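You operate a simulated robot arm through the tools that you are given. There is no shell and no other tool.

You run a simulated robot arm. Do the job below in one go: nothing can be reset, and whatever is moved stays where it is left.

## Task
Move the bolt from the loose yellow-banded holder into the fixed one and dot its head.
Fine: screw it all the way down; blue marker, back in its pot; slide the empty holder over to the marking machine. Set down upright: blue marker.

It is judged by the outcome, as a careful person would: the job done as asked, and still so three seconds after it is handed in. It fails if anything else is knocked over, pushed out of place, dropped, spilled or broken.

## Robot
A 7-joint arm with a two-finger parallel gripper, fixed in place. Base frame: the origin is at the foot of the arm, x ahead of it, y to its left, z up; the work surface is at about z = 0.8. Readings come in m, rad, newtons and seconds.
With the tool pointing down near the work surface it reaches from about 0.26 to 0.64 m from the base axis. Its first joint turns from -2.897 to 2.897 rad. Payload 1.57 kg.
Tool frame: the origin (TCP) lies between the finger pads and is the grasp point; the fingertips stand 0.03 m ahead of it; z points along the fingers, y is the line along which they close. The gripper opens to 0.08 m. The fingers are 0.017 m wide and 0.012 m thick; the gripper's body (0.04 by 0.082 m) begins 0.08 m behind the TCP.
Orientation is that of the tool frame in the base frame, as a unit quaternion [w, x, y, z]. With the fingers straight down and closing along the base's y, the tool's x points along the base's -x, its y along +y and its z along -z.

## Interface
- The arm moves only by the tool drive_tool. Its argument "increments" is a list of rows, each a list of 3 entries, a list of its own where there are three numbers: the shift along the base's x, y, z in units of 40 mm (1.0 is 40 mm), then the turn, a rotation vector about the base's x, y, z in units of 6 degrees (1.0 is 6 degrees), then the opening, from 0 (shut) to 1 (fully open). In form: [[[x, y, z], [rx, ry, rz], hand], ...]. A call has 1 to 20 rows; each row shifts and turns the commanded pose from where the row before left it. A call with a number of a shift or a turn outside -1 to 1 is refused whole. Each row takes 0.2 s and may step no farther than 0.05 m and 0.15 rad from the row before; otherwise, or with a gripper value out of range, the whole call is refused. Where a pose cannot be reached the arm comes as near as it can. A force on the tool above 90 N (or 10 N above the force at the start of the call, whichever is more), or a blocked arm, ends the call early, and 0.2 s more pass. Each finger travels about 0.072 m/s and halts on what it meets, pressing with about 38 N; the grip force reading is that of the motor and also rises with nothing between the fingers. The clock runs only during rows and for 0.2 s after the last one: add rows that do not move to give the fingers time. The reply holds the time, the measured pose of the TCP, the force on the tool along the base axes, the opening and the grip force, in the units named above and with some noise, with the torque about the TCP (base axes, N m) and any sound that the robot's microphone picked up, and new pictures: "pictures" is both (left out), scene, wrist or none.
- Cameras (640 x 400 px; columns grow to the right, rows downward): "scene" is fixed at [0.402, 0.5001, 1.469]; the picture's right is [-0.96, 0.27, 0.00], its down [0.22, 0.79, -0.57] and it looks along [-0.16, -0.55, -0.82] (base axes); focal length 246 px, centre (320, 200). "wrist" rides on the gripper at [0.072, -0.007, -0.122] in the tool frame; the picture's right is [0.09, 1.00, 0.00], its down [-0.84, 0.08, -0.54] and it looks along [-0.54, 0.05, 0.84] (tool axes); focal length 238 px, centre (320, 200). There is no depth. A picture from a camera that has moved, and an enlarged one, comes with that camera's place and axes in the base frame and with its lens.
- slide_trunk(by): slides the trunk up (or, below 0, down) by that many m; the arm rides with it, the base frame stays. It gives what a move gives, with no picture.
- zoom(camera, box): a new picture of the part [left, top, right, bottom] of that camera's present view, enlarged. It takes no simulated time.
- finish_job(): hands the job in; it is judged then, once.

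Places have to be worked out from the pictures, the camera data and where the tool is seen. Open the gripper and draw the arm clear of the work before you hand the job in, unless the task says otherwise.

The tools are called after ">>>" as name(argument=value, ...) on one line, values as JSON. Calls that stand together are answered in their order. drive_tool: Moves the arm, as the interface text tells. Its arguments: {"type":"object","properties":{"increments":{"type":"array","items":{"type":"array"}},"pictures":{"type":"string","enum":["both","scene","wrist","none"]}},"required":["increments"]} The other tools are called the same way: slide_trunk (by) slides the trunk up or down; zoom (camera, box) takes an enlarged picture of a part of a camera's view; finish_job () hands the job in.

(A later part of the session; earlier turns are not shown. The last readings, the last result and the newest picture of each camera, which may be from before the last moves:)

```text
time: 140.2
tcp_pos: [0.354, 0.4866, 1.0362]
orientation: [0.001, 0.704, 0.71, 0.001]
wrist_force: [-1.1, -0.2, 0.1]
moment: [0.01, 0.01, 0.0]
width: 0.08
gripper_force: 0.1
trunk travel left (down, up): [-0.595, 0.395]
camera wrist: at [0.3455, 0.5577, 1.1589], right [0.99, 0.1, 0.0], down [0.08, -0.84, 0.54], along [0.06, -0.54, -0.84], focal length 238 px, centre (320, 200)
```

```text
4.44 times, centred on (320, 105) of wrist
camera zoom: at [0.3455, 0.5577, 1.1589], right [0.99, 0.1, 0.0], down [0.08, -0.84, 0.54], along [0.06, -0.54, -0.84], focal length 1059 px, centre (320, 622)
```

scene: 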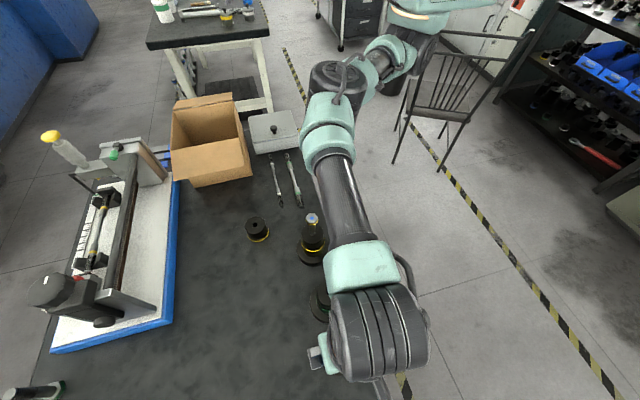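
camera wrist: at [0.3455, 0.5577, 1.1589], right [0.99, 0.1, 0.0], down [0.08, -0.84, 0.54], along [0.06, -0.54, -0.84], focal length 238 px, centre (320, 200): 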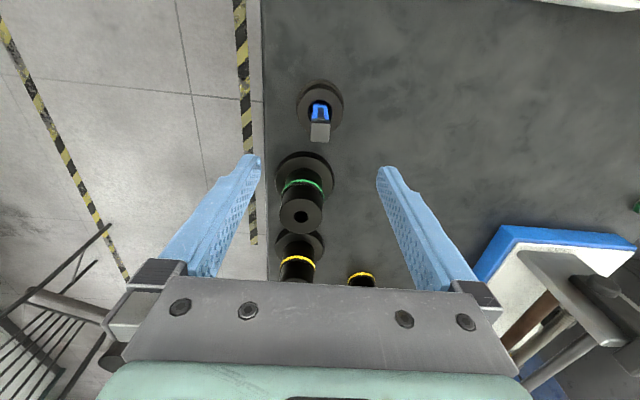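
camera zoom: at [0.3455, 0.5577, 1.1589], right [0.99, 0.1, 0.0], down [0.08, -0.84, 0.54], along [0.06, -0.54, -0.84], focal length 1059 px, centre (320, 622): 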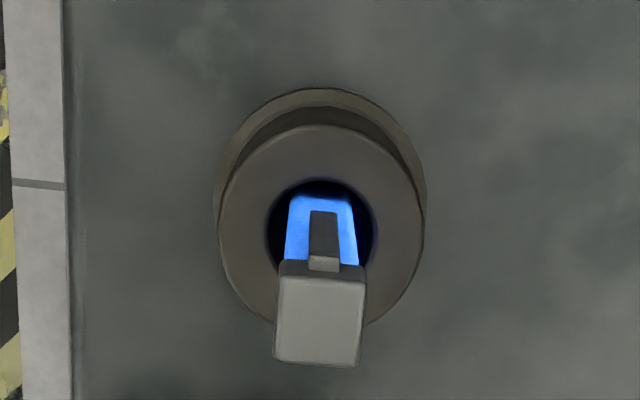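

The marker is back upright in its pot. Next, the empty holder: I rise, move over near it and turn the wrist to yaw 0 to measure it and the machine's edge.

>>> drive_tool(increments=[[[0, 0, 0.9], [0, 0, 0], 1], [[0, 0, 0.9], [0, 0, 0], 1], [[0.14, -0.75, 0.2], [0, 0, 1], 1], [[0.14, -0.75, 0.2], [0, 0, 1], 1], [[0.14, -0.75, 0.2], [0, 0, 1], 1], [[0.14, -0.75, 0.2], [0, 0, 1], 1], [[0.14, -0.75, 0.2], [0, 0, 1], 1], [[0.14, -0.75, 0.2], [0, 0, 1], 1], [[0.14, -0.75, 0.2], [0, 0, 1], 1], [[0.14, -0.75, 0.2], [0, 0, 1], 1], [[0.14, -0.75, 0.2], [0, 0, 1], 1], [[0.14, -0.75, 0.2], [0, 0, 1], 1], [[0.14, -0.75, 0.2], [0, 0, 1], 1], [[0.14, -0.75, 0.2], [0, 0, 1], 1], [[0, 0, 0], [0, 0, 1], 1], [[0, 0, 0], [0, 0, 1], 1], [[0, 0, 0], [0, 0, 0.9], 1], [[0, 0, 0], [0, 0, 0], 1]])

>>> zoom(camera="wrist", box=[180, 60, 460, 260])

>>> zoom(camera="scene", box=[150, 170, 290, 280])

```text
time: 144.0
tcp_pos: [0.4198, 0.1261, 1.204]
orientation: [-0.001, 0.0, 1.0, 0.001]
wrist_force: [-0.6, -0.8, 0.2]
moment: [-0.01, 0.03, 0.01]
width: 0.0802
gripper_force: 0.1
trunk travel left (down, up): [-0.595, 0.395]
camera wrist: at [0.348, 0.1196, 1.326], right [-0.09, 1.0, 0.0], down [0.84, 0.08, 0.54], along [0.54, 0.05, -0.84], focal length 238 px, centre (320, 200)
```

scene: 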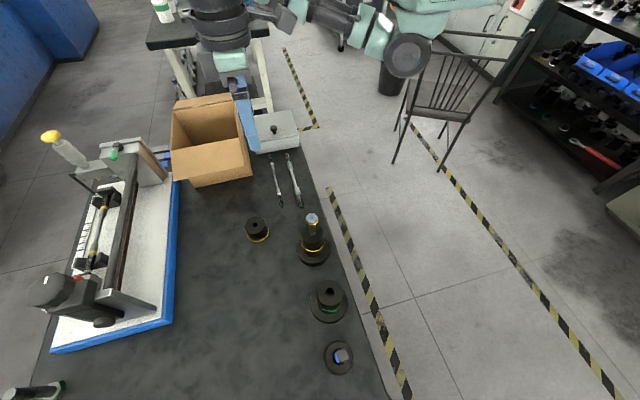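
wrist: 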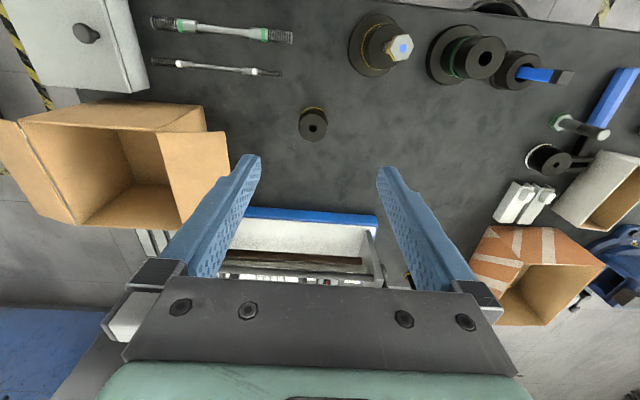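

```text
2.00 times, centred on (320, 160) of wrist
camera zoom: at [0.348, 0.1196, 1.326], right [-0.09, 1.0, 0.0], down [0.84, 0.08, 0.54], along [0.54, 0.05, -0.84], focal length 477 px, centre (320, 280)
```

zoom: 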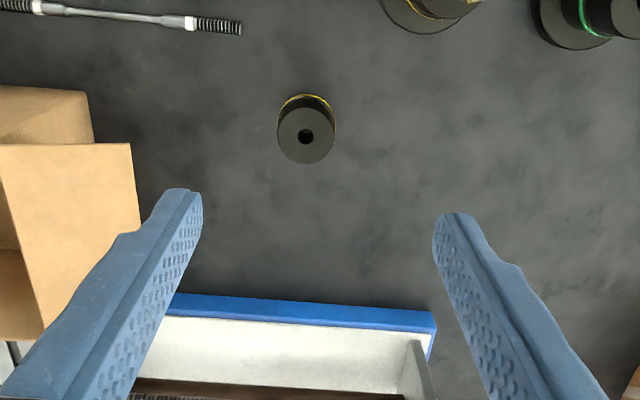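

```text
3.64 times, centred on (220, 225) of scene
camera zoom: at [0.402, 0.5001, 1.469], right [-0.96, 0.27, 0.0], down [0.22, 0.79, -0.57], along [-0.16, -0.55, -0.82], focal length 896 px, centre (684, 109)
```

zoom: 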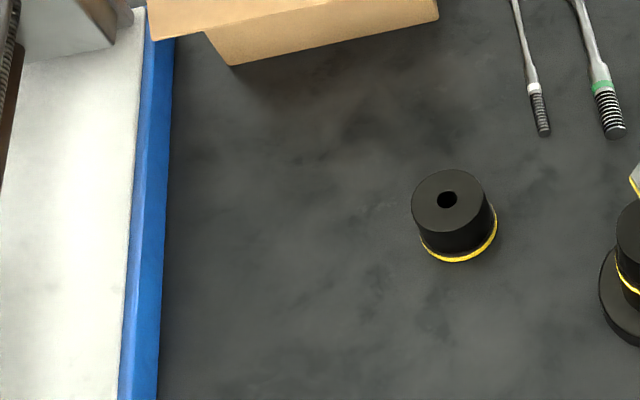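

Holder is at (0.486, 0.1175), machine's blue edge at x≈0.722 spanning y −0.05…0.31. I centre over the holder and lower the trunk 0.2 m so the arm can reach farther out.

>>> drive_tool(increments=[[[0.8, -0.1, 0], [0, 0, 0], 1], [[0.85, -0.08, 0], [0, 0, 0], 1], [[0, 0, 0], [0, 0, 0], 1]], pictures="none")

>>> slide_trunk(by=-0.2)

>>> drive_tool(increments=[[[0, 0, -0.8], [0, 0, 0], 1], [[0, 0, -0.8], [0, 0, 0], 1], [[0, 0, -0.5], [0, 0, 0], 1], [[0, 0, 0], [0, 0, 0], 1]])

>>> zoom(camera="wrist", box=[240, 80, 400, 200])

```text
time: 144.8
tcp_pos: [0.4858, 0.1194, 1.2043]
orientation: [-0.001, 0.001, 1.0, 0.001]
wrist_force: [0.9, 0.1, -1.3]
moment: [0.01, 0.0, 0.02]
width: 0.0801
gripper_force: 0.0
trunk travel left (down, up): [-0.595, 0.395]
```

```text
time: 147.0
tcp_pos: [0.4852, 0.1196, 1.0045]
orientation: [-0.001, 0.001, 1.0, 0.001]
wrist_force: [0.0, -0.3, -0.7]
moment: [0.01, -0.01, -0.03]
width: 0.0797
gripper_force: 0.0
trunk travel left (down, up): [-0.395, 0.595]
```

```text
time: 148.0
tcp_pos: [0.485, 0.1194, 0.9211]
orientation: [-0.001, 0.001, 1.0, 0.001]
wrist_force: [0.2, -0.2, -0.4]
moment: [-0.03, 0.02, 0.04]
width: 0.0805
gripper_force: 0.1
trunk travel left (down, up): [-0.395, 0.595]
camera wrist: at [0.4132, 0.1117, 1.0422], right [-0.09, 1.0, 0.0], down [0.84, 0.08, 0.54], along [0.54, 0.05, -0.84], focal length 238 px, centre (320, 200)
```

scene: 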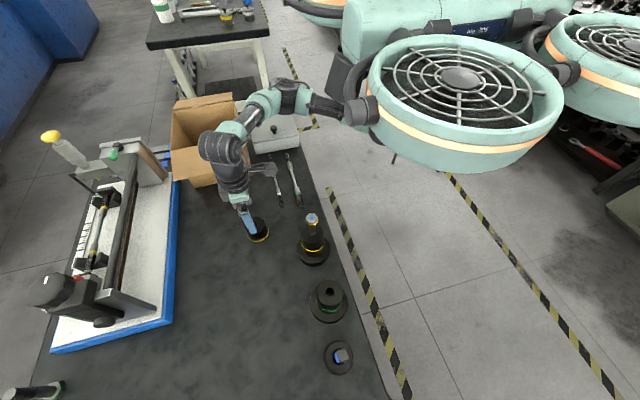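
wrist: 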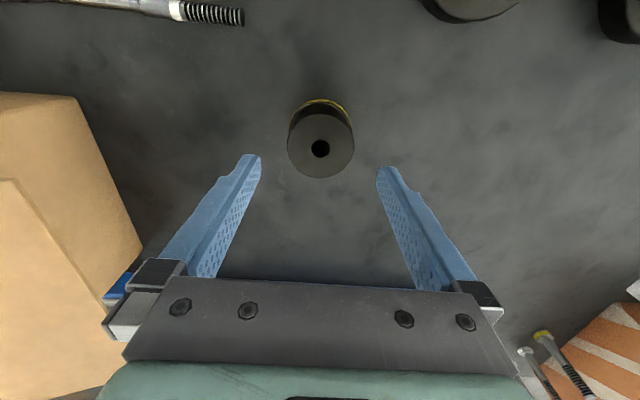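

```text
3.33 times, centred on (320, 140) of wrist
camera zoom: at [0.4132, 0.1117, 1.0422], right [-0.09, 1.0, 0.0], down [0.84, 0.08, 0.54], along [0.54, 0.05, -0.84], focal length 794 px, centre (320, 400)
```

zoom: 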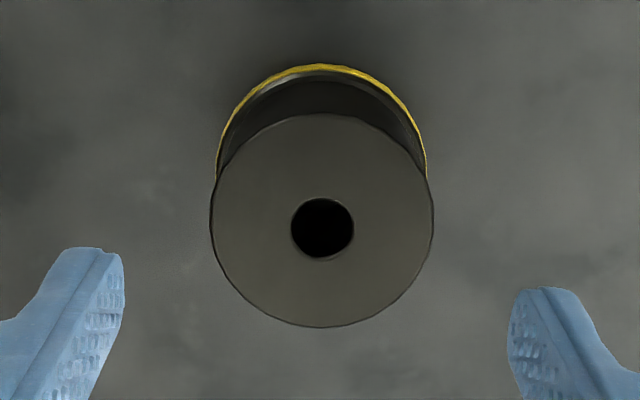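

Perfectly centred. I lower so the fingertips reach z≈0.82 around the body and close on it.

>>> drive_tool(increments=[[[0, 0, -0.6], [0, 0, 0], 1], [[0, 0, -0.6], [0, 0, 0], 1], [[0, 0, -0.6], [0, 0, 0], 1], [[0, 0, 0], [0, 0, 0], 1], [[0, 0, 0], [0, 0, 0], 0.6], [[0, 0, 0], [0, 0, 0], 0.6], [[0, 0, 0], [0, 0, 0], 0.6]], pictures="wrist")

```text
time: 149.6
tcp_pos: [0.4855, 0.1197, 0.848]
orientation: [-0.001, 0.0, 1.0, 0.001]
wrist_force: [-0.2, 1.2, -0.3]
moment: [0.09, -0.12, 0.07]
width: 0.0574
gripper_force: 37.7
trunk travel left (down, up): [-0.395, 0.595]
camera wrist: at [0.4131, 0.1121, 0.9706], right [-0.09, 1.0, 0.0], down [0.84, 0.08, 0.54], along [0.54, 0.05, -0.84], focal length 238 px, centre (320, 200)
```

wrist: 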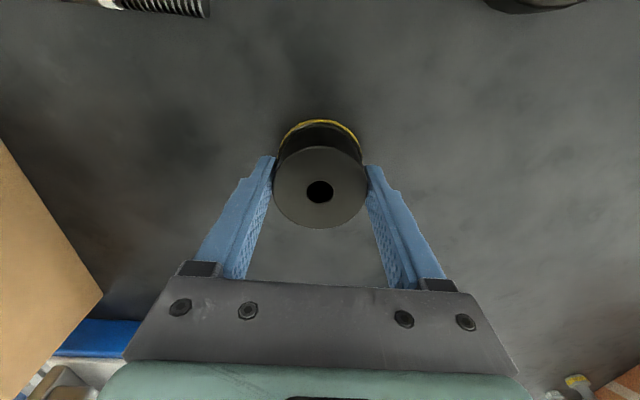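

Gripped at 57 mm. I slide it along the table toward +x, first 11 cm.

>>> drive_tool(increments=[[[0.2, 0, 0], [0, 0, 0], 0.6], [[0.4, 0, 0], [0, 0, 0], 0.6], [[0.4, 0, 0], [0, 0, 0], 0.6], [[0.4, 0, 0], [0, 0, 0], 0.6], [[0.4, 0, 0], [0, 0, 0], 0.6], [[0.4, 0, 0], [0, 0, 0], 0.6], [[0.4, 0, 0], [0, 0, 0], 0.6], [[0.2, 0, 0], [0, 0, 0], 0.6], [[0, 0, 0], [0, 0, 0], 0.6]])

>>> zoom(camera="scene", box=[140, 150, 280, 280])

```text
time: 151.6
tcp_pos: [0.5966, 0.1204, 0.8489]
orientation: [0.0, 0.001, 1.0, 0.001]
wrist_force: [-0.8, 0.9, 1.3]
moment: [-0.14, 0.02, -0.02]
width: 0.0573
gripper_force: 37.7
trunk travel left (down, up): [-0.395, 0.595]
camera wrist: at [0.5257, 0.1127, 0.9706], right [-0.09, 1.0, 0.0], down [0.84, 0.08, 0.54], along [0.54, 0.05, -0.84], focal length 238 px, centre (320, 200)
```

scene: 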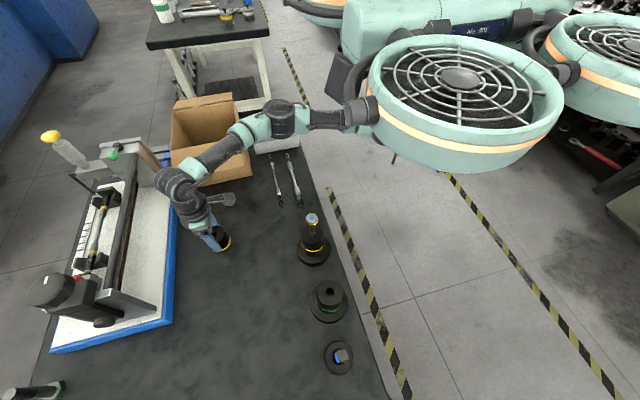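
wrist: 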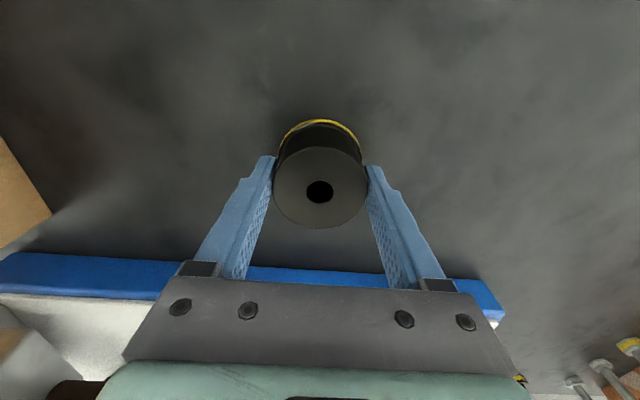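

```text
3.08 times, centred on (210, 215) of scene
camera zoom: at [0.402, 0.5001, 1.469], right [-0.96, 0.27, 0.0], down [0.22, 0.79, -0.57], along [-0.16, -0.55, -0.82], focal length 758 px, centre (658, 154)
```

zoom: 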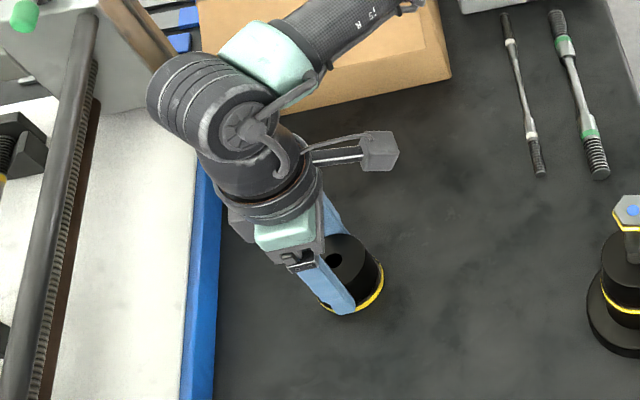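

Now 0.598; the edge reads x≈0.720. I slide the remaining 8 cm, leaving about a 1 cm gap.

>>> drive_tool(increments=[[[0.25, 0, 0], [0, 0, 0], 0.6], [[0.4, 0, 0], [0, 0, 0], 0.6], [[0.4, 0, 0], [0, 0, 0], 0.6], [[0.3, 0, 0], [0, 0, 0], 0.6], [[0.2, 0, 0], [0, 0, 0], 0.6], [[0, 0, 0], [0, 0, 0], 0.6]])

>>> zoom(camera="scene", box=[120, 150, 260, 280])

```text
time: 153.0
tcp_pos: [0.6473, 0.1187, 0.8476]
orientation: [-0.001, -0.001, 1.0, 0.001]
wrist_force: [0.2, 1.7, -0.4]
moment: [0.01, -0.11, 0.02]
width: 0.0573
gripper_force: 37.3
out of reach, approached as far as the arm can: row 4, 5
trunk travel left (down, up): [-0.395, 0.595]
camera wrist: at [0.5761, 0.112, 0.9706], right [-0.09, 1.0, 0.0], down [0.84, 0.08, 0.54], along [0.54, 0.05, -0.84], focal length 238 px, centre (320, 200)
```

scene: 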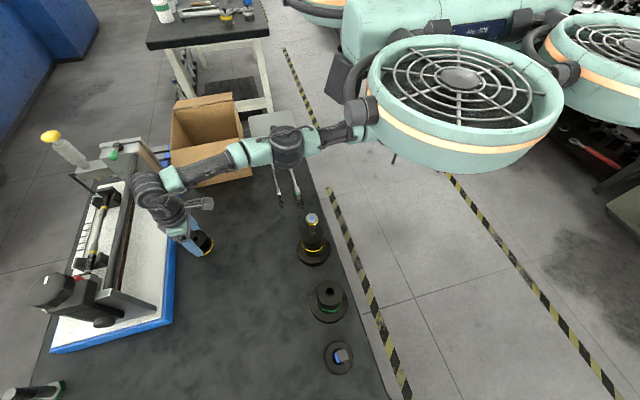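
wrist: 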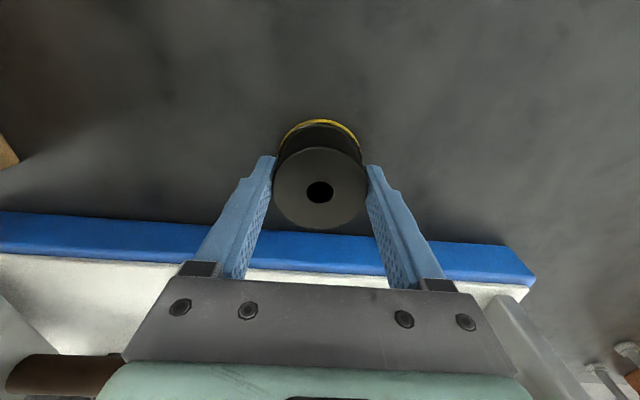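

```text
3.08 times, centred on (190, 215) of scene
camera zoom: at [0.402, 0.5001, 1.469], right [-0.96, 0.27, 0.0], down [0.22, 0.79, -0.57], along [-0.16, -0.55, -0.82], focal length 758 px, centre (720, 154)
```

zoom: 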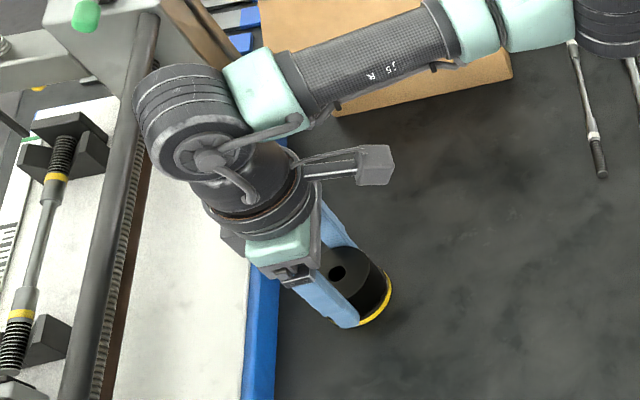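

Reach limit: the holder's centre is at x≈0.648, still ~4 cm from the machine. I release, rise, step back behind it and bring the fingers nearly closed to push it the rest of the way.

>>> drive_tool(increments=[[[0, 0, 0], [0, 0, 0], 1], [[0, 0, 0], [0, 0, 0], 1], [[0, 0, 0], [0, 0, 0], 1], [[0, 0, 0.7], [0, 0, 0], 1], [[0, 0, 0.8], [0, 0, 0], 1], [[-0.8, 0, 0], [0, 0, 0], 1], [[-0.8, 0, 0], [0, 0, 0], 0.25], [[0, 0, 0], [0, 0, 0], 0.25], [[0, 0, 0], [0, 0, 0], 0.25], [[0, 0, 0], [0, 0, 0], 0.25]])

>>> zoom(camera="wrist", box=[200, 80, 440, 260])

```text
time: 155.2
tcp_pos: [0.6394, 0.1171, 0.9091]
orientation: [0.0, 0.0, 1.0, 0.001]
wrist_force: [-0.4, 0.4, 0.9]
moment: [0.0, 0.0, 0.01]
width: 0.0201
gripper_force: 0.0
out of reach, approached as far as the arm can: row 4, 5, 6, 7
trunk travel left (down, up): [-0.395, 0.595]
camera wrist: at [0.568, 0.1102, 1.0305], right [-0.09, 1.0, 0.0], down [0.84, 0.08, 0.54], along [0.54, 0.05, -0.84], focal length 238 px, centre (320, 200)
```

scene: 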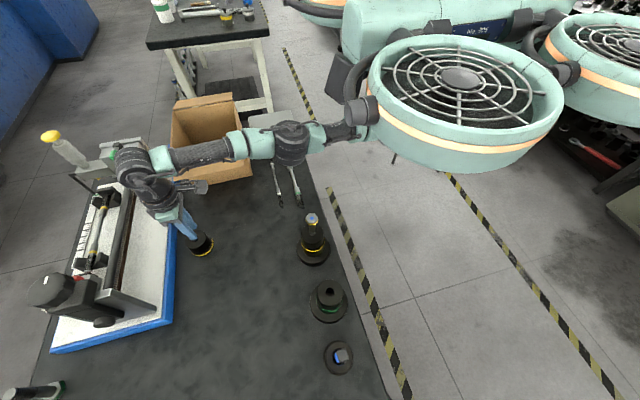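
wrist: 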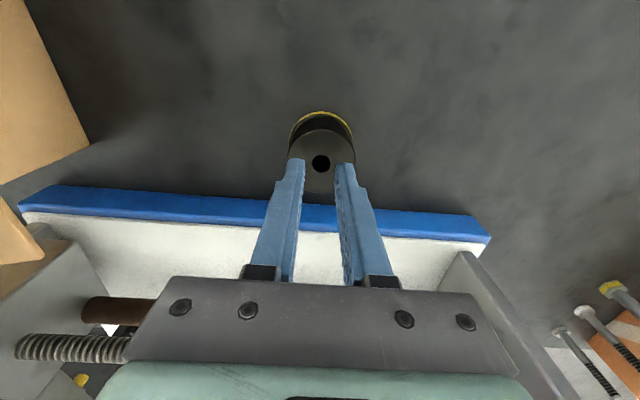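

```text
2.22 times, centred on (320, 170) of wrist
camera zoom: at [0.568, 0.1102, 1.0305], right [-0.09, 1.0, 0.0], down [0.84, 0.08, 0.54], along [0.54, 0.05, -0.84], focal length 530 px, centre (320, 267)
```

zoom: 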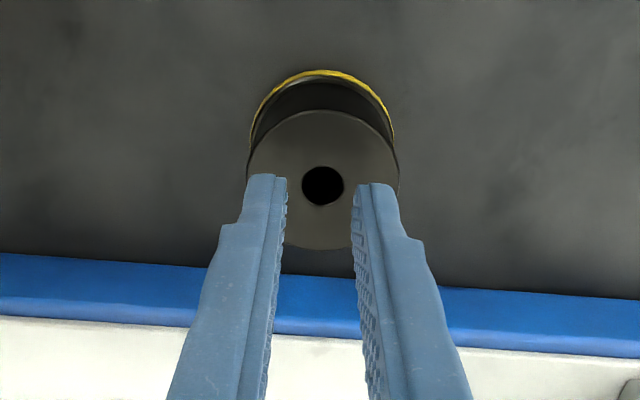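

I check where the arm settles with a still row.

>>> drive_tool(increments=[[[0, 0, 0], [0, 0, 0], 0.25], [[0, 0, 0], [0, 0, 0], 0.25]], pictures="none")

>>> drive_tool(increments=[[[-0.5, 0, 0], [0, 0, 0], 0.25], [[-0.5, 0, 0], [0, 0, 0], 0.25], [[0, 0, 0], [0, 0, 0], 0.25]], pictures="none")

```text
time: 155.8
tcp_pos: [0.6414, 0.1173, 0.9077]
orientation: [-0.001, 0.001, 1.0, 0.001]
wrist_force: [0.4, 0.4, 0.2]
moment: [0.0, 0.01, -0.01]
width: 0.0201
gripper_force: 0.0
trunk travel left (down, up): [-0.395, 0.595]
```

```text
time: 156.6
tcp_pos: [0.6388, 0.1176, 0.9082]
orientation: [-0.001, 0.0, 1.0, 0.002]
wrist_force: [-1.3, 0.6, 0.4]
moment: [-0.03, 0.0, 0.0]
width: 0.0202
gripper_force: 0.0
out of reach, approached as far as the arm can: row 1, 2
trunk travel left (down, up): [-0.395, 0.595]
```

The solver is stuck against a joint limit with the trunk this low. I raise the trunk 0.12 m and retry.

>>> slide_trunk(by=0.12)

>>> drive_tool(increments=[[[-0.4, 0, 0], [0, 0, 0], 0.25], [[-0.4, 0, 0], [0, 0, 0], 0.25], [[-0.4, 0, 0], [0, 0, 0], 0.25], [[0, 0, 0], [0, 0, 0], 0.25]])

```text
time: 158.1
tcp_pos: [0.6398, 0.1171, 1.0288]
orientation: [-0.001, 0.001, 1.0, 0.002]
wrist_force: [-0.9, 0.7, 0.3]
moment: [0.01, 0.0, 0.01]
width: 0.02
gripper_force: 0.1
trunk travel left (down, up): [-0.515, 0.475]
```

```text
time: 159.1
tcp_pos: [0.6398, 0.1169, 1.0277]
orientation: [-0.001, 0.001, 1.0, 0.0]
wrist_force: [0.8, -0.1, -0.8]
moment: [0.0, -0.01, -0.02]
width: 0.0201
gripper_force: 0.0
out of reach, approached as far as the arm can: row 1, 2, 3
trunk travel left (down, up): [-0.515, 0.475]
camera wrist: at [0.568, 0.1102, 1.1505], right [-0.09, 1.0, 0.0], down [0.84, 0.08, 0.54], along [0.54, 0.05, -0.84], focal length 238 px, centre (320, 200)
```

scene: 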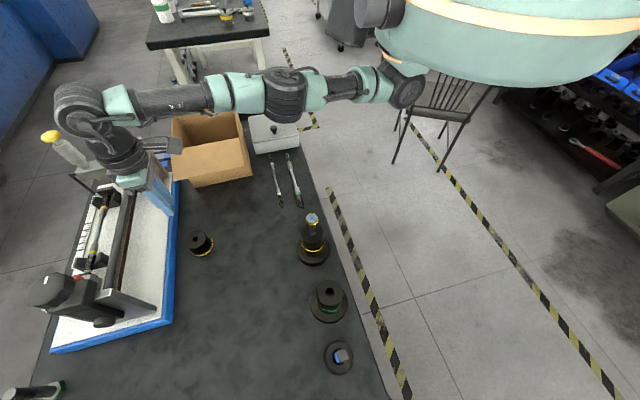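
wrist: 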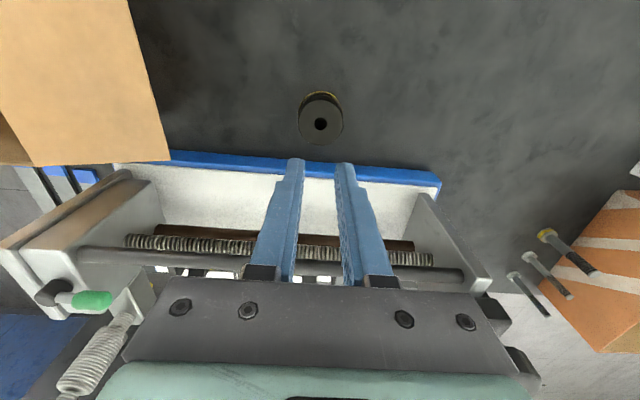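

The posture relative to the trunk is unchanged; I first lower the arm back down (there's free space here at z≈1.03) and then pull in.

>>> drive_tool(increments=[[[0, 0, -0.3], [0, 0, 0], 0.25], [[0, 0, -0.5], [0, 0, 0], 0.25], [[0, 0, -0.5], [0, 0, 0], 0.25], [[-0.3, 0, 0], [0, 0, 0], 0.25], [[-0.4, 0, 0], [0, 0, 0], 0.25], [[0, 0, 0], [0, 0, 0], 0.25]], pictures="scene")

```text
time: 160.5
tcp_pos: [0.6457, 0.1182, 0.9764]
orientation: [-0.002, 0.001, 1.0, 0.0]
wrist_force: [-0.1, 0.9, -0.2]
moment: [0.03, 0.01, -0.02]
width: 0.0198
gripper_force: 0.0
out of reach, approached as far as the arm can: row 2, 4, 5
trunk travel left (down, up): [-0.515, 0.475]
```

scene: 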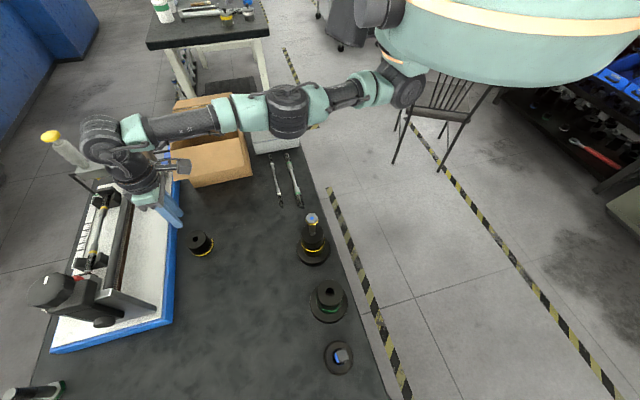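

The arm is stretched straight, so it can't move radially; going lower should free the elbow. I go down 4 cm more (still above the holder), then pull in.

>>> drive_tool(increments=[[[0, 0, -0.4], [0, 0, 0], 0.25], [[0, 0, -0.4], [0, 0, 0], 0.25], [[0, 0, -0.3], [0, 0, 0], 0.25], [[-0.1, 0, 0], [0, 0, 0], 0.25], [[-0.2, 0, 0], [0, 0, 0], 0.25], [[-0.3, 0, 0], [0, 0, 0], 0.25], [[0, 0, 0], [0, 0, 0], 0.25]], pictures="scene")

```text
time: 162.1
tcp_pos: [0.6475, 0.1199, 0.9335]
orientation: [-0.002, 0.001, 1.0, 0.001]
wrist_force: [-0.3, 0.7, 0.1]
moment: [0.01, -0.07, 0.02]
width: 0.0199
gripper_force: 0.0
out of reach, approached as far as the arm can: row 4, 5, 6
trunk travel left (down, up): [-0.515, 0.475]
```

scene: 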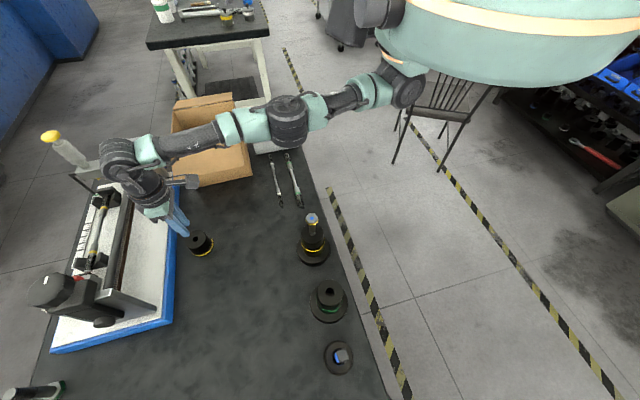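

Vertical moves are fine but not radial ones. I try very small inward steps to ease the elbow out of its straight pose.

>>> drive_tool(increments=[[[-0.02, 0, 0], [0, 0, 0], 0.25], [[-0.02, 0, 0], [0, 0, 0], 0.25], [[-0.02, 0, 0], [0, 0, 0], 0.25], [[-0.03, 0, 0], [0, 0, 0], 0.25], [[-0.03, 0, 0], [0, 0, 0], 0.25], [[-0.03, 0, 0], [0, 0, 0], 0.25], [[-0.05, 0, 0], [0, 0, 0], 0.25], [[-0.05, 0, 0], [0, 0, 0], 0.25]], pictures="none")

```text
time: 163.9
tcp_pos: [0.6468, 0.1203, 0.9335]
orientation: [-0.002, 0.001, 1.0, 0.0]
wrist_force: [0.6, -0.1, -0.5]
moment: [0.0, 0.02, 0.01]
width: 0.02
gripper_force: 0.1
out of reach, approached as far as the arm can: row 4, 7
trunk travel left (down, up): [-0.515, 0.475]
```

Likely an exactly straight elbow. Moving up uses the elbow too, so I try up-and-inward combined moves.

>>> drive_tool(increments=[[[-0.1, 0, 0.3], [0, 0, 0], 0.25], [[-0.2, 0, 0.3], [0, 0, 0], 0.25], [[-0.3, 0, 0.3], [0, 0, 0], 0.25], [[-0.4, 0, 0.3], [0, 0, 0], 0.25], [[-0.4, 0, 0.2], [0, 0, 0], 0.25], [[0, 0, 0], [0, 0, 0], 0.25]], pictures="scene")

```text
time: 165.3
tcp_pos: [0.6442, 0.1276, 0.9755]
orientation: [-0.002, 0.001, 1.0, 0.0]
wrist_force: [0.8, 0.0, -0.4]
moment: [0.01, 0.03, -0.01]
width: 0.0201
gripper_force: 0.2
out of reach, approached as far as the arm can: row 1, 2, 3, 4, 5
trunk travel left (down, up): [-0.515, 0.475]
```

scene: 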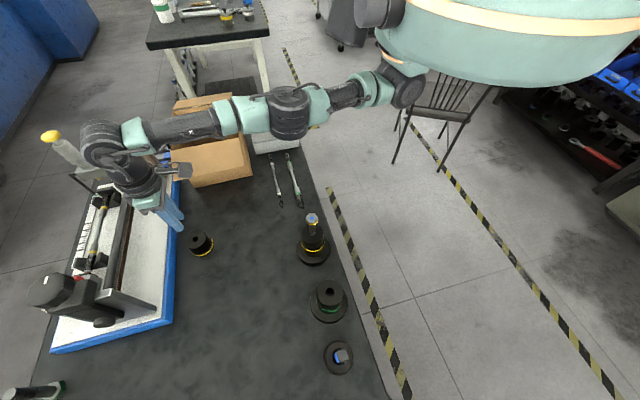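

Going down is the direction that lets the elbow bend. I raise the trunk 0.2 m for room and then move down-and-inward together.

>>> slide_trunk(by=0.2)

>>> drive_tool(increments=[[[0, 0, -0.6], [0, 0, 0], 0.25], [[0, 0, -0.6], [0, 0, 0], 0.25], [[-0.1, 0, -0.6], [0, 0, 0], 0.25], [[-0.2, 0, -0.6], [0, 0, 0], 0.25], [[-0.3, 0, -0.6], [0, 0, 0], 0.25], [[-0.4, 0, -0.5], [0, 0, 0], 0.25], [[0, 0, 0], [0, 0, 0], 0.25]], pictures="scene")

```text
time: 167.5
tcp_pos: [0.6435, 0.1278, 1.1756]
orientation: [-0.002, 0.001, 1.0, 0.001]
wrist_force: [0.0, 0.3, -0.8]
moment: [-0.01, 0.01, 0.02]
width: 0.0201
gripper_force: 0.0
trunk travel left (down, up): [-0.715, 0.275]
```

```text
time: 169.1
tcp_pos: [0.6408, 0.1347, 1.0487]
orientation: [-0.003, 0.001, 1.0, 0.001]
wrist_force: [0.1, 1.3, -0.1]
moment: [0.0, 0.0, 0.05]
width: 0.0203
gripper_force: 0.0
out of reach, approached as far as the arm can: row 3, 4, 5, 6
trunk travel left (down, up): [-0.715, 0.275]
```

scene: 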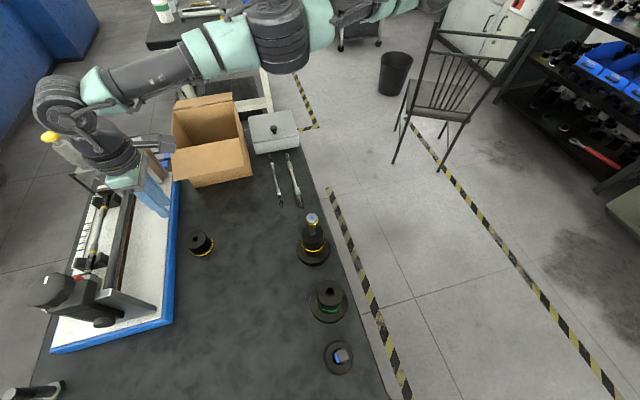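

The arm slides sideways along its reach circle but won't come in. I test going up toward shoulder level, where the present radius lies inside the reach.

>>> drive_tool(increments=[[[0, 0, 0.3], [0, 0, 0], 0.25], [[0, 0, 0.3], [0, 0, 0], 0.25], [[0, 0, 0.3], [0, 0, 0], 0.25], [[0, 0, 0.3], [0, 0, 0], 0.25], [[0, 0, 0.3], [0, 0, 0], 0.25]], pictures="none")

>>> drive_tool(increments=[[[-0.05, 0, 0], [0, 0, 0], 0.25], [[-0.05, 0, 0], [0, 0, 0], 0.25], [[-0.05, 0, 0], [0, 0, 0], 0.25]], pictures="none")

```text
time: 170.3
tcp_pos: [0.6442, 0.1339, 1.1078]
orientation: [-0.003, 0.0, 1.0, 0.001]
wrist_force: [-0.1, 0.0, 0.0]
moment: [0.01, 0.01, 0.02]
width: 0.0199
gripper_force: 0.0
out of reach, approached as far as the arm can: row 3
trunk travel left (down, up): [-0.715, 0.275]
```

```text
time: 171.1
tcp_pos: [0.6435, 0.1352, 1.1085]
orientation: [-0.003, 0.001, 1.0, 0.0]
wrist_force: [0.9, -0.1, -0.1]
moment: [-0.02, -0.03, 0.01]
width: 0.02
gripper_force: 0.0
out of reach, approached as far as the arm can: row 2
trunk travel left (down, up): [-0.715, 0.275]
```

I suspect the elbow has passed its straight point into the wrong branch; the way back is through full extension. I move outward in free air and see how far it goes.

>>> drive_tool(increments=[[[0.1, 0, 0], [0, 0, 0], 0.25], [[0.1, 0, 0], [0, 0, 0], 0.25], [[0.1, 0, 0], [0, 0, 0], 0.25], [[0.1, 0, 0], [0, 0, 0], 0.25], [[0.1, 0, 0], [0, 0, 0], 0.25], [[0, 0, 0], [0, 0, 0], 0.25]], pictures="scene")

```text
time: 172.5
tcp_pos: [0.6471, 0.1327, 1.1086]
orientation: [-0.001, 0.001, 1.0, 0.001]
wrist_force: [-0.7, 0.3, 0.2]
moment: [0.02, 0.0, 0.03]
width: 0.0199
gripper_force: 0.1
out of reach, approached as far as the arm can: row 3, 4, 5
trunk travel left (down, up): [-0.715, 0.275]
```

scene: 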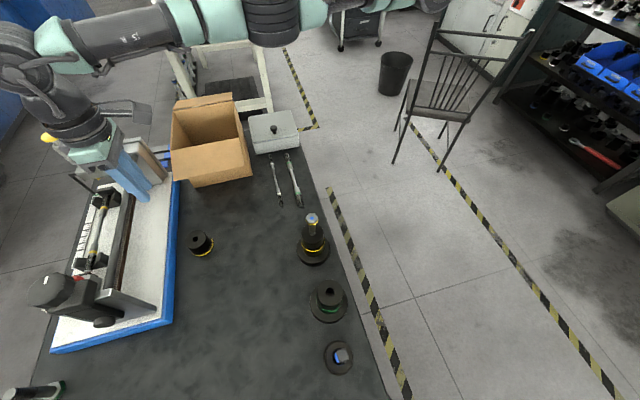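

It went out to the absolute maximum (r≈0.661), 3 mm past where it was stuck. From full extension I now go down first, then inward, to fold the elbow the normal way.

>>> drive_tool(increments=[[[0, 0, -0.5], [0, 0, 0], 0.25], [[-0.05, 0, -0.5], [0, 0, 0], 0.25], [[-0.1, 0, -0.5], [0, 0, 0], 0.25], [[-0.2, 0, -0.4], [0, 0, 0], 0.25], [[-0.3, 0, 0], [0, 0, 0], 0.25], [[0, 0, 0], [0, 0, 0], 0.25]], pictures="none")

```text
time: 173.9
tcp_pos: [0.6216, 0.1346, 1.0316]
orientation: [-0.002, 0.0, 1.0, 0.001]
wrist_force: [0.8, 0.6, 0.4]
moment: [0.04, -0.01, -0.03]
width: 0.02
gripper_force: 0.1
trunk travel left (down, up): [-0.715, 0.275]
```

Free again (x=0.622). I pull in further, line up with the holder in y, tilt the tool 20° so the fingertips lead outward, and take pictures.

>>> drive_tool(increments=[[[-0.5, -0.2, 0], [0, 0, 0], 0.25], [[-0.5, -0.2, 0], [0, 0, 0], 0.25], [[-0.5, 0, 0], [0, -0.7, 0], 0.25], [[0, 0, 0], [0, -0.9, 0], 0.25], [[0, 0, 0], [0, -0.9, 0], 0.25], [[0, 0, 0], [0, -0.83, 0], 0.25], [[0, 0, 0], [0, 0, 0], 0.25]])

```text
time: 175.5
tcp_pos: [0.5597, 0.1163, 1.0318]
orientation: [0.171, 0.001, 0.985, 0.001]
wrist_force: [-0.3, 1.1, 0.5]
moment: [0.0, 0.03, -0.02]
width: 0.0202
gripper_force: 0.0
trunk travel left (down, up): [-0.715, 0.275]
camera wrist: at [0.4514, 0.1103, 1.122], right [-0.09, 1.0, -0.03], down [0.6, 0.08, 0.79], along [0.79, 0.05, -0.61], focal length 238 px, centre (320, 200)
```

scene: 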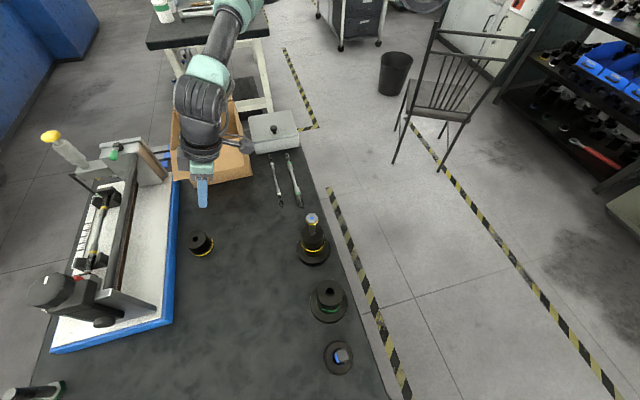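
wrist: 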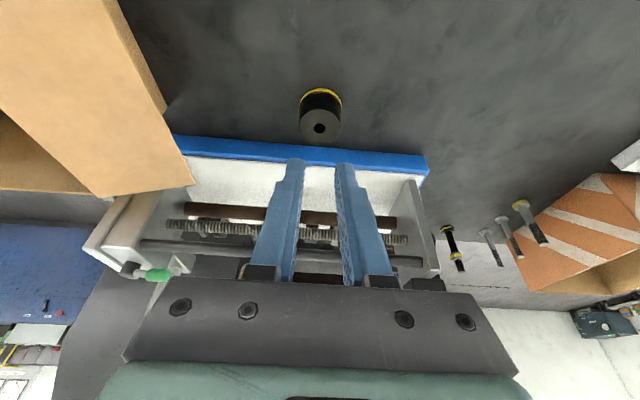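

Holder is at (0.6465, 0.117), well aligned with the tool. I lower the trunk 0.14 m and then the arm so the fingertips are low behind the holder.

>>> slide_trunk(by=-0.14)

>>> drive_tool(increments=[[[0, 0, -0.5], [0, 0, 0], 0.25], [[0, 0, -0.5], [0, 0, 0], 0.25], [[0, 0, -0.2], [0, 0, 0], 0.25], [[0, 0, 0], [0, 0, 0], 0.25]])

>>> zoom(camera="wrist", box=[220, 80, 420, 220])

```text
time: 177.1
tcp_pos: [0.5609, 0.1179, 0.893]
orientation: [0.172, 0.001, 0.985, 0.001]
wrist_force: [0.1, -0.6, -0.6]
moment: [-0.01, 0.0, 0.01]
width: 0.0199
gripper_force: 0.0
trunk travel left (down, up): [-0.575, 0.415]
```

```text
time: 178.1
tcp_pos: [0.5601, 0.1184, 0.8429]
orientation: [0.171, 0.0, 0.985, 0.001]
wrist_force: [0.5, -0.6, -0.4]
moment: [0.02, -0.03, 0.02]
width: 0.02
gripper_force: 0.1
trunk travel left (down, up): [-0.575, 0.415]
camera wrist: at [0.4511, 0.1108, 0.9336], right [-0.09, 1.0, -0.03], down [0.6, 0.08, 0.79], along [0.79, 0.05, -0.61], focal length 238 px, centre (320, 200)
```

scene: 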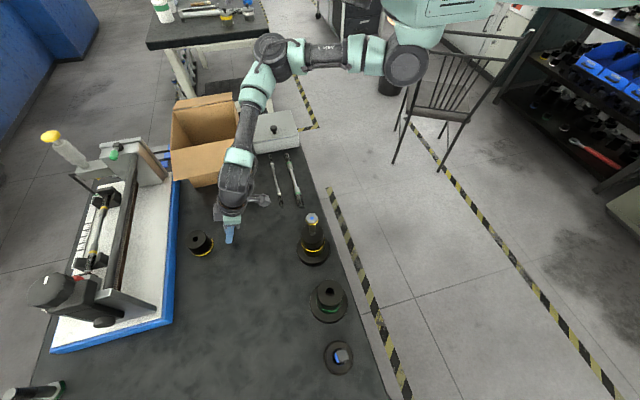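
wrist: 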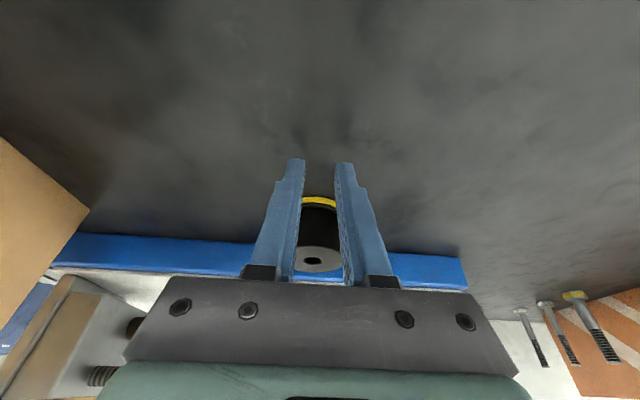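

```text
2.86 times, centred on (320, 150) of wrist
camera zoom: at [0.4511, 0.1108, 0.9336], right [-0.09, 1.0, -0.03], down [0.6, 0.08, 0.79], along [0.79, 0.05, -0.61], focal length 681 px, centre (320, 343)
```

zoom: 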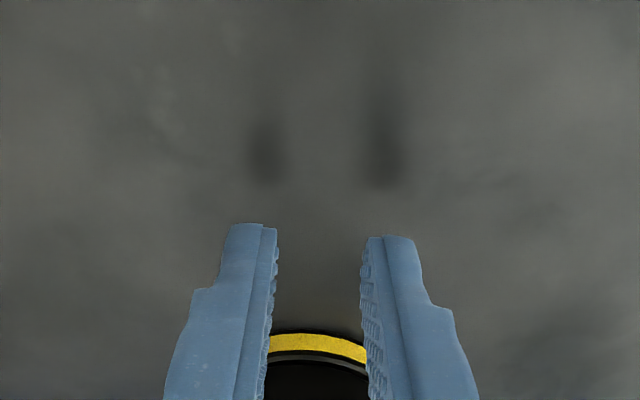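

Fingertips are low and in line behind the holder. I push slowly forward, first ~5 cm, and check the contact.

>>> drive_tool(increments=[[[0.25, 0, 0], [0, 0, 0], 0.25], [[0.25, 0, 0], [0, 0, 0], 0.25], [[0.25, 0, 0], [0, 0, 0], 0.25], [[0.15, 0, 0], [0, 0, 0], 0.25], [[0.15, 0, 0], [0, 0, 0], 0.25], [[0.15, 0, 0], [0, 0, 0], 0.25], [[0.15, 0, 0], [0, 0, 0], 0.25], [[0, 0, 0], [0, 0, 0], 0.25]])

>>> zoom(camera="scene", box=[140, 190, 260, 280])

```text
time: 179.9
tcp_pos: [0.6151, 0.118, 0.8447]
orientation: [0.172, -0.001, 0.985, 0.001]
wrist_force: [-2.3, -0.1, -0.2]
moment: [-0.06, 0.08, 0.05]
width: 0.0201
gripper_force: 0.3
trunk travel left (down, up): [-0.575, 0.415]
camera wrist: at [0.5052, 0.1108, 0.9341], right [-0.09, 1.0, -0.03], down [0.6, 0.08, 0.79], along [0.79, 0.05, -0.61], focal length 238 px, centre (320, 200)
```

scene: 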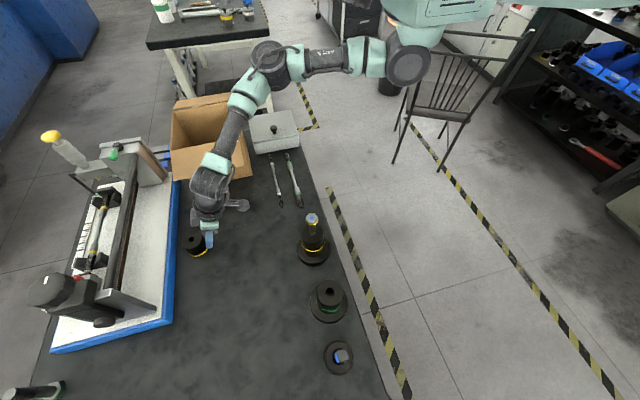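
wrist: 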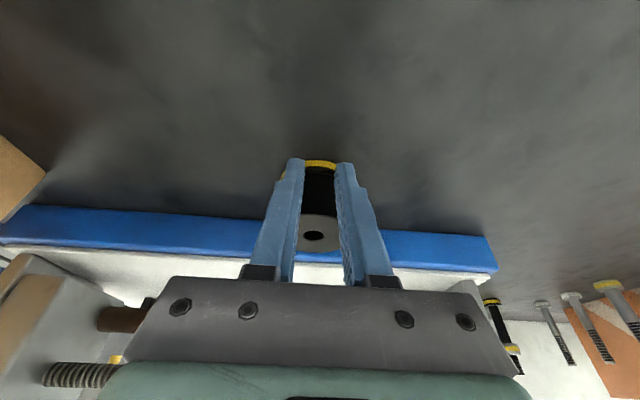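

```text
4.44 times, centred on (200, 235) of scene
camera zoom: at [0.402, 0.5001, 1.469], right [-0.96, 0.27, 0.0], down [0.22, 0.79, -0.57], along [-0.16, -0.55, -0.82], focal length 1095 px, centre (853, 44)
```

zoom: 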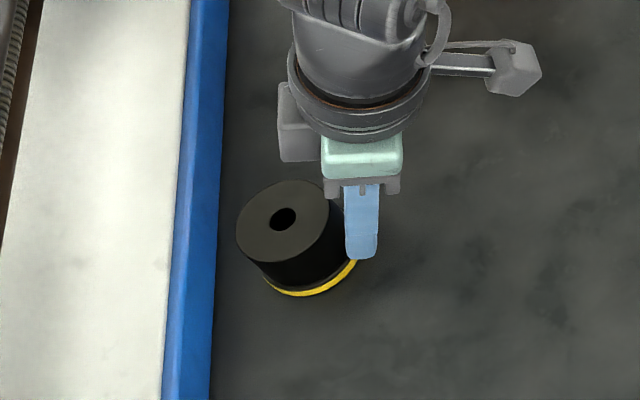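

Pushing works; the gap to the blue base is about 25 mm. I push another 15 mm, slowly.

>>> drive_tool(increments=[[[0.08, 0, 0], [0, 0, 0], 0.25], [[0.08, 0, 0], [0, 0, 0], 0.25], [[0.08, 0, 0], [0, 0, 0], 0.25], [[0.08, 0, 0], [0, 0, 0], 0.25], [[0.06, 0, 0], [0, 0, 0], 0.25], [[0, 0, 0], [0, 0, 0], 0.25]])

>>> zoom(camera="scene", box=[140, 190, 260, 280])

```text
time: 181.3
tcp_pos: [0.6287, 0.1187, 0.8434]
orientation: [0.172, -0.001, 0.985, 0.001]
wrist_force: [-2.4, -0.8, 0.6]
moment: [-0.01, 0.04, 0.02]
width: 0.0203
gripper_force: 0.2
trunk travel left (down, up): [-0.575, 0.415]
camera wrist: at [0.5206, 0.111, 0.9342], right [-0.09, 1.0, -0.03], down [0.6, 0.08, 0.79], along [0.79, 0.05, -0.61], focal length 238 px, centre (320, 200)
```

scene: 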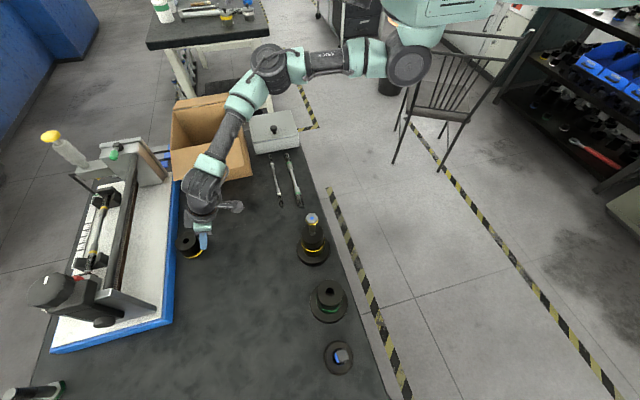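
wrist: 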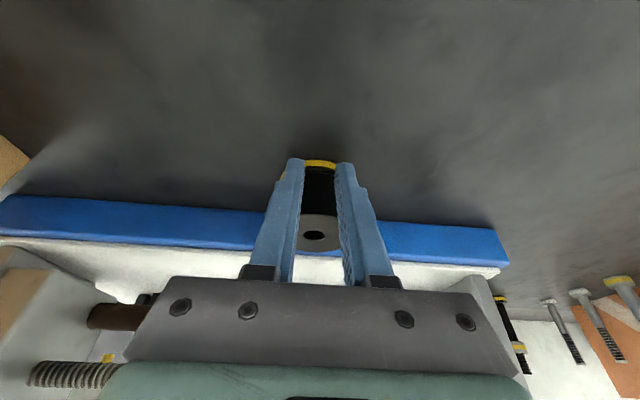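

```text
4.44 times, centred on (200, 235) of scene
camera zoom: at [0.402, 0.5001, 1.469], right [-0.96, 0.27, 0.0], down [0.22, 0.79, -0.57], along [-0.16, -0.55, -0.82], focal length 1095 px, centre (853, 44)
```

zoom: 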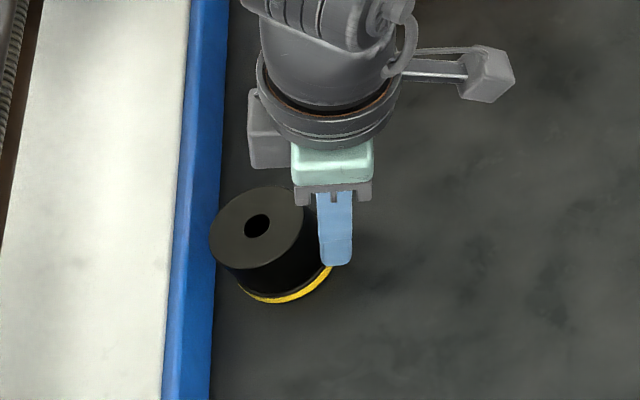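

The holder now stands about 1 cm from the machine's base, upright. I back away, rise, and check everything.

>>> drive_tool(increments=[[[-0.3, 0, 0], [0, 0, 0], 0.25], [[-0.7, 0, 0], [0, 0, 0], 0.25], [[-0.7, 0, 0.4], [0, 0, 0], 0.25], [[-0.6, 0, 0.8], [0, 0.5, 0], 0.25], [[-0.3, 0, 0.9], [0, 0.7, 0], 0.25], [[-0.3, 0, 0.9], [0, 0.7, 0], 0.5], [[0, 0, 0.9], [0, 0.7, 0], 0.8], [[0, 0, 0.9], [0, 0.7, 0], 1], [[-0.6, -0.3, 0.6], [0, 0, 0], 1], [[-0.6, -0.6, 0.4], [0, 0, 0], 1], [[-0.6, -0.6, 0], [0, 0, 0], 1], [[0, 0, 0], [0, 0, 0], 1]])

>>> zoom(camera="scene", box=[130, 170, 370, 390])

>>> zoom(camera="scene", box=[140, 200, 240, 280])

>>> zoom(camera="scene", box=[285, 200, 345, 270])

>>> zoom(camera="scene", box=[310, 330, 370, 390])

```text
time: 183.9
tcp_pos: [0.4425, 0.0574, 1.076]
orientation: [0.0, 0.0, 1.0, 0.001]
wrist_force: [0.2, 0.3, -0.5]
moment: [0.03, 0.0, 0.0]
width: 0.08
gripper_force: 0.0
trunk travel left (down, up): [-0.575, 0.415]
camera wrist: at [0.3701, 0.05, 1.1981], right [-0.09, 1.0, 0.0], down [0.84, 0.08, 0.54], along [0.54, 0.05, -0.84], focal length 238 px, centre (320, 200)
```

scene: 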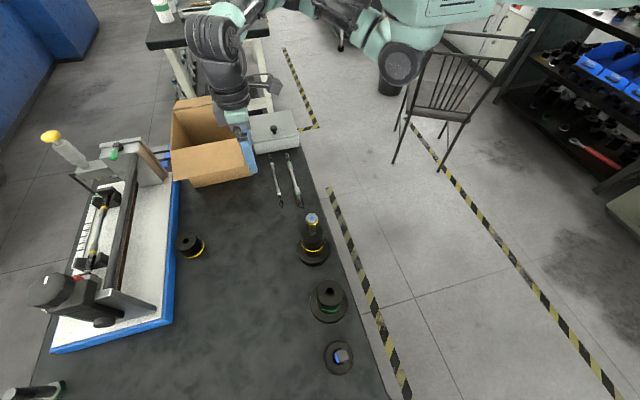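
wrist: 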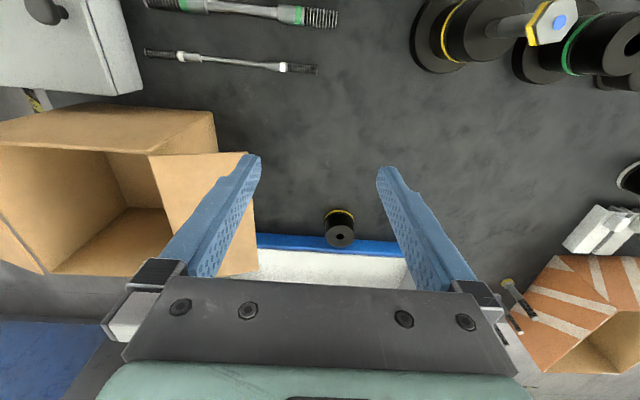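

```text
1.82 times, centred on (250, 280) of scene
camera zoom: at [0.402, 0.5001, 1.469], right [-0.96, 0.27, 0.0], down [0.22, 0.79, -0.57], along [-0.16, -0.55, -0.82], focal length 448 px, centre (447, 54)
```

zoom: 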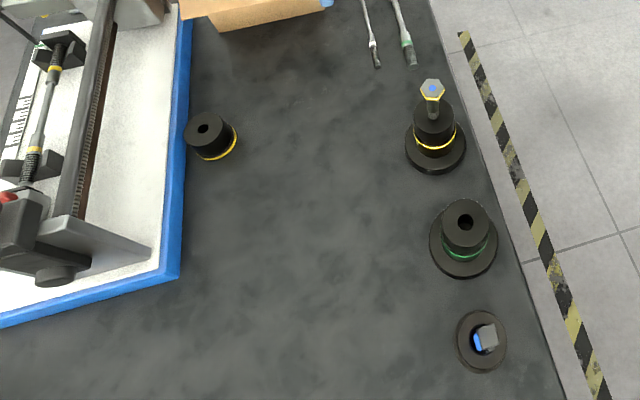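

```text
5.00 times, centred on (190, 240) of scene
camera zoom: at [0.402, 0.5001, 1.469], right [-0.96, 0.27, 0.0], down [0.22, 0.79, -0.57], along [-0.16, -0.55, -0.82], focal length 1231 px, centre (970, 0)
```

zoom: 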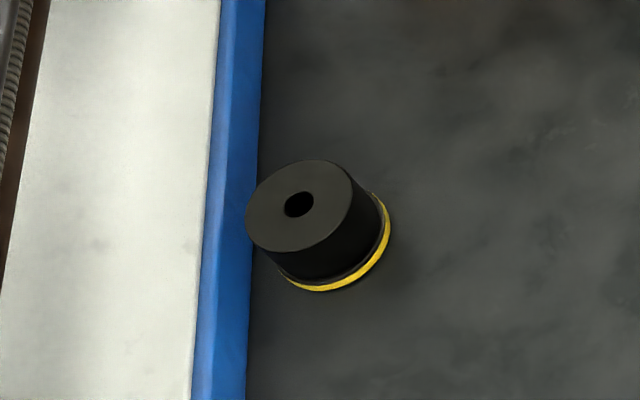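

```text
5.71 times, centred on (315, 235) of scene
camera zoom: at [0.402, 0.5001, 1.469], right [-0.96, 0.27, 0.0], down [0.22, 0.79, -0.57], along [-0.16, -0.55, -0.82], focal length 1407 px, centre (349, 0)
```

zoom: 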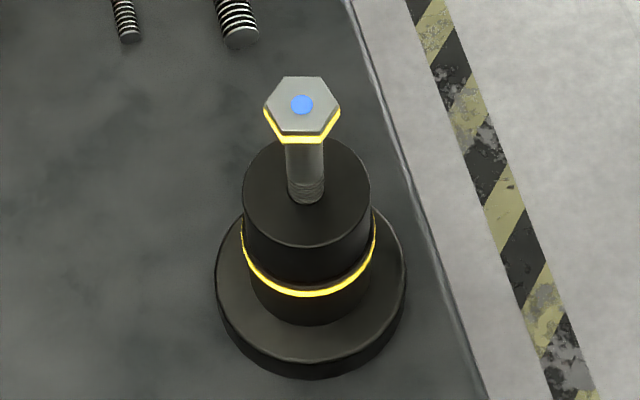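

```text
6.67 times, centred on (340, 360) of scene
camera zoom: at [0.402, 0.5001, 1.469], right [-0.96, 0.27, 0.0], down [0.22, 0.79, -0.57], along [-0.16, -0.55, -0.82], focal length 1642 px, centre (187, -867)
```

zoom: 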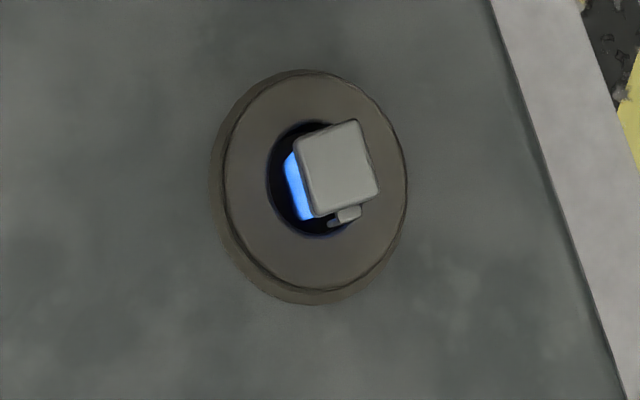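

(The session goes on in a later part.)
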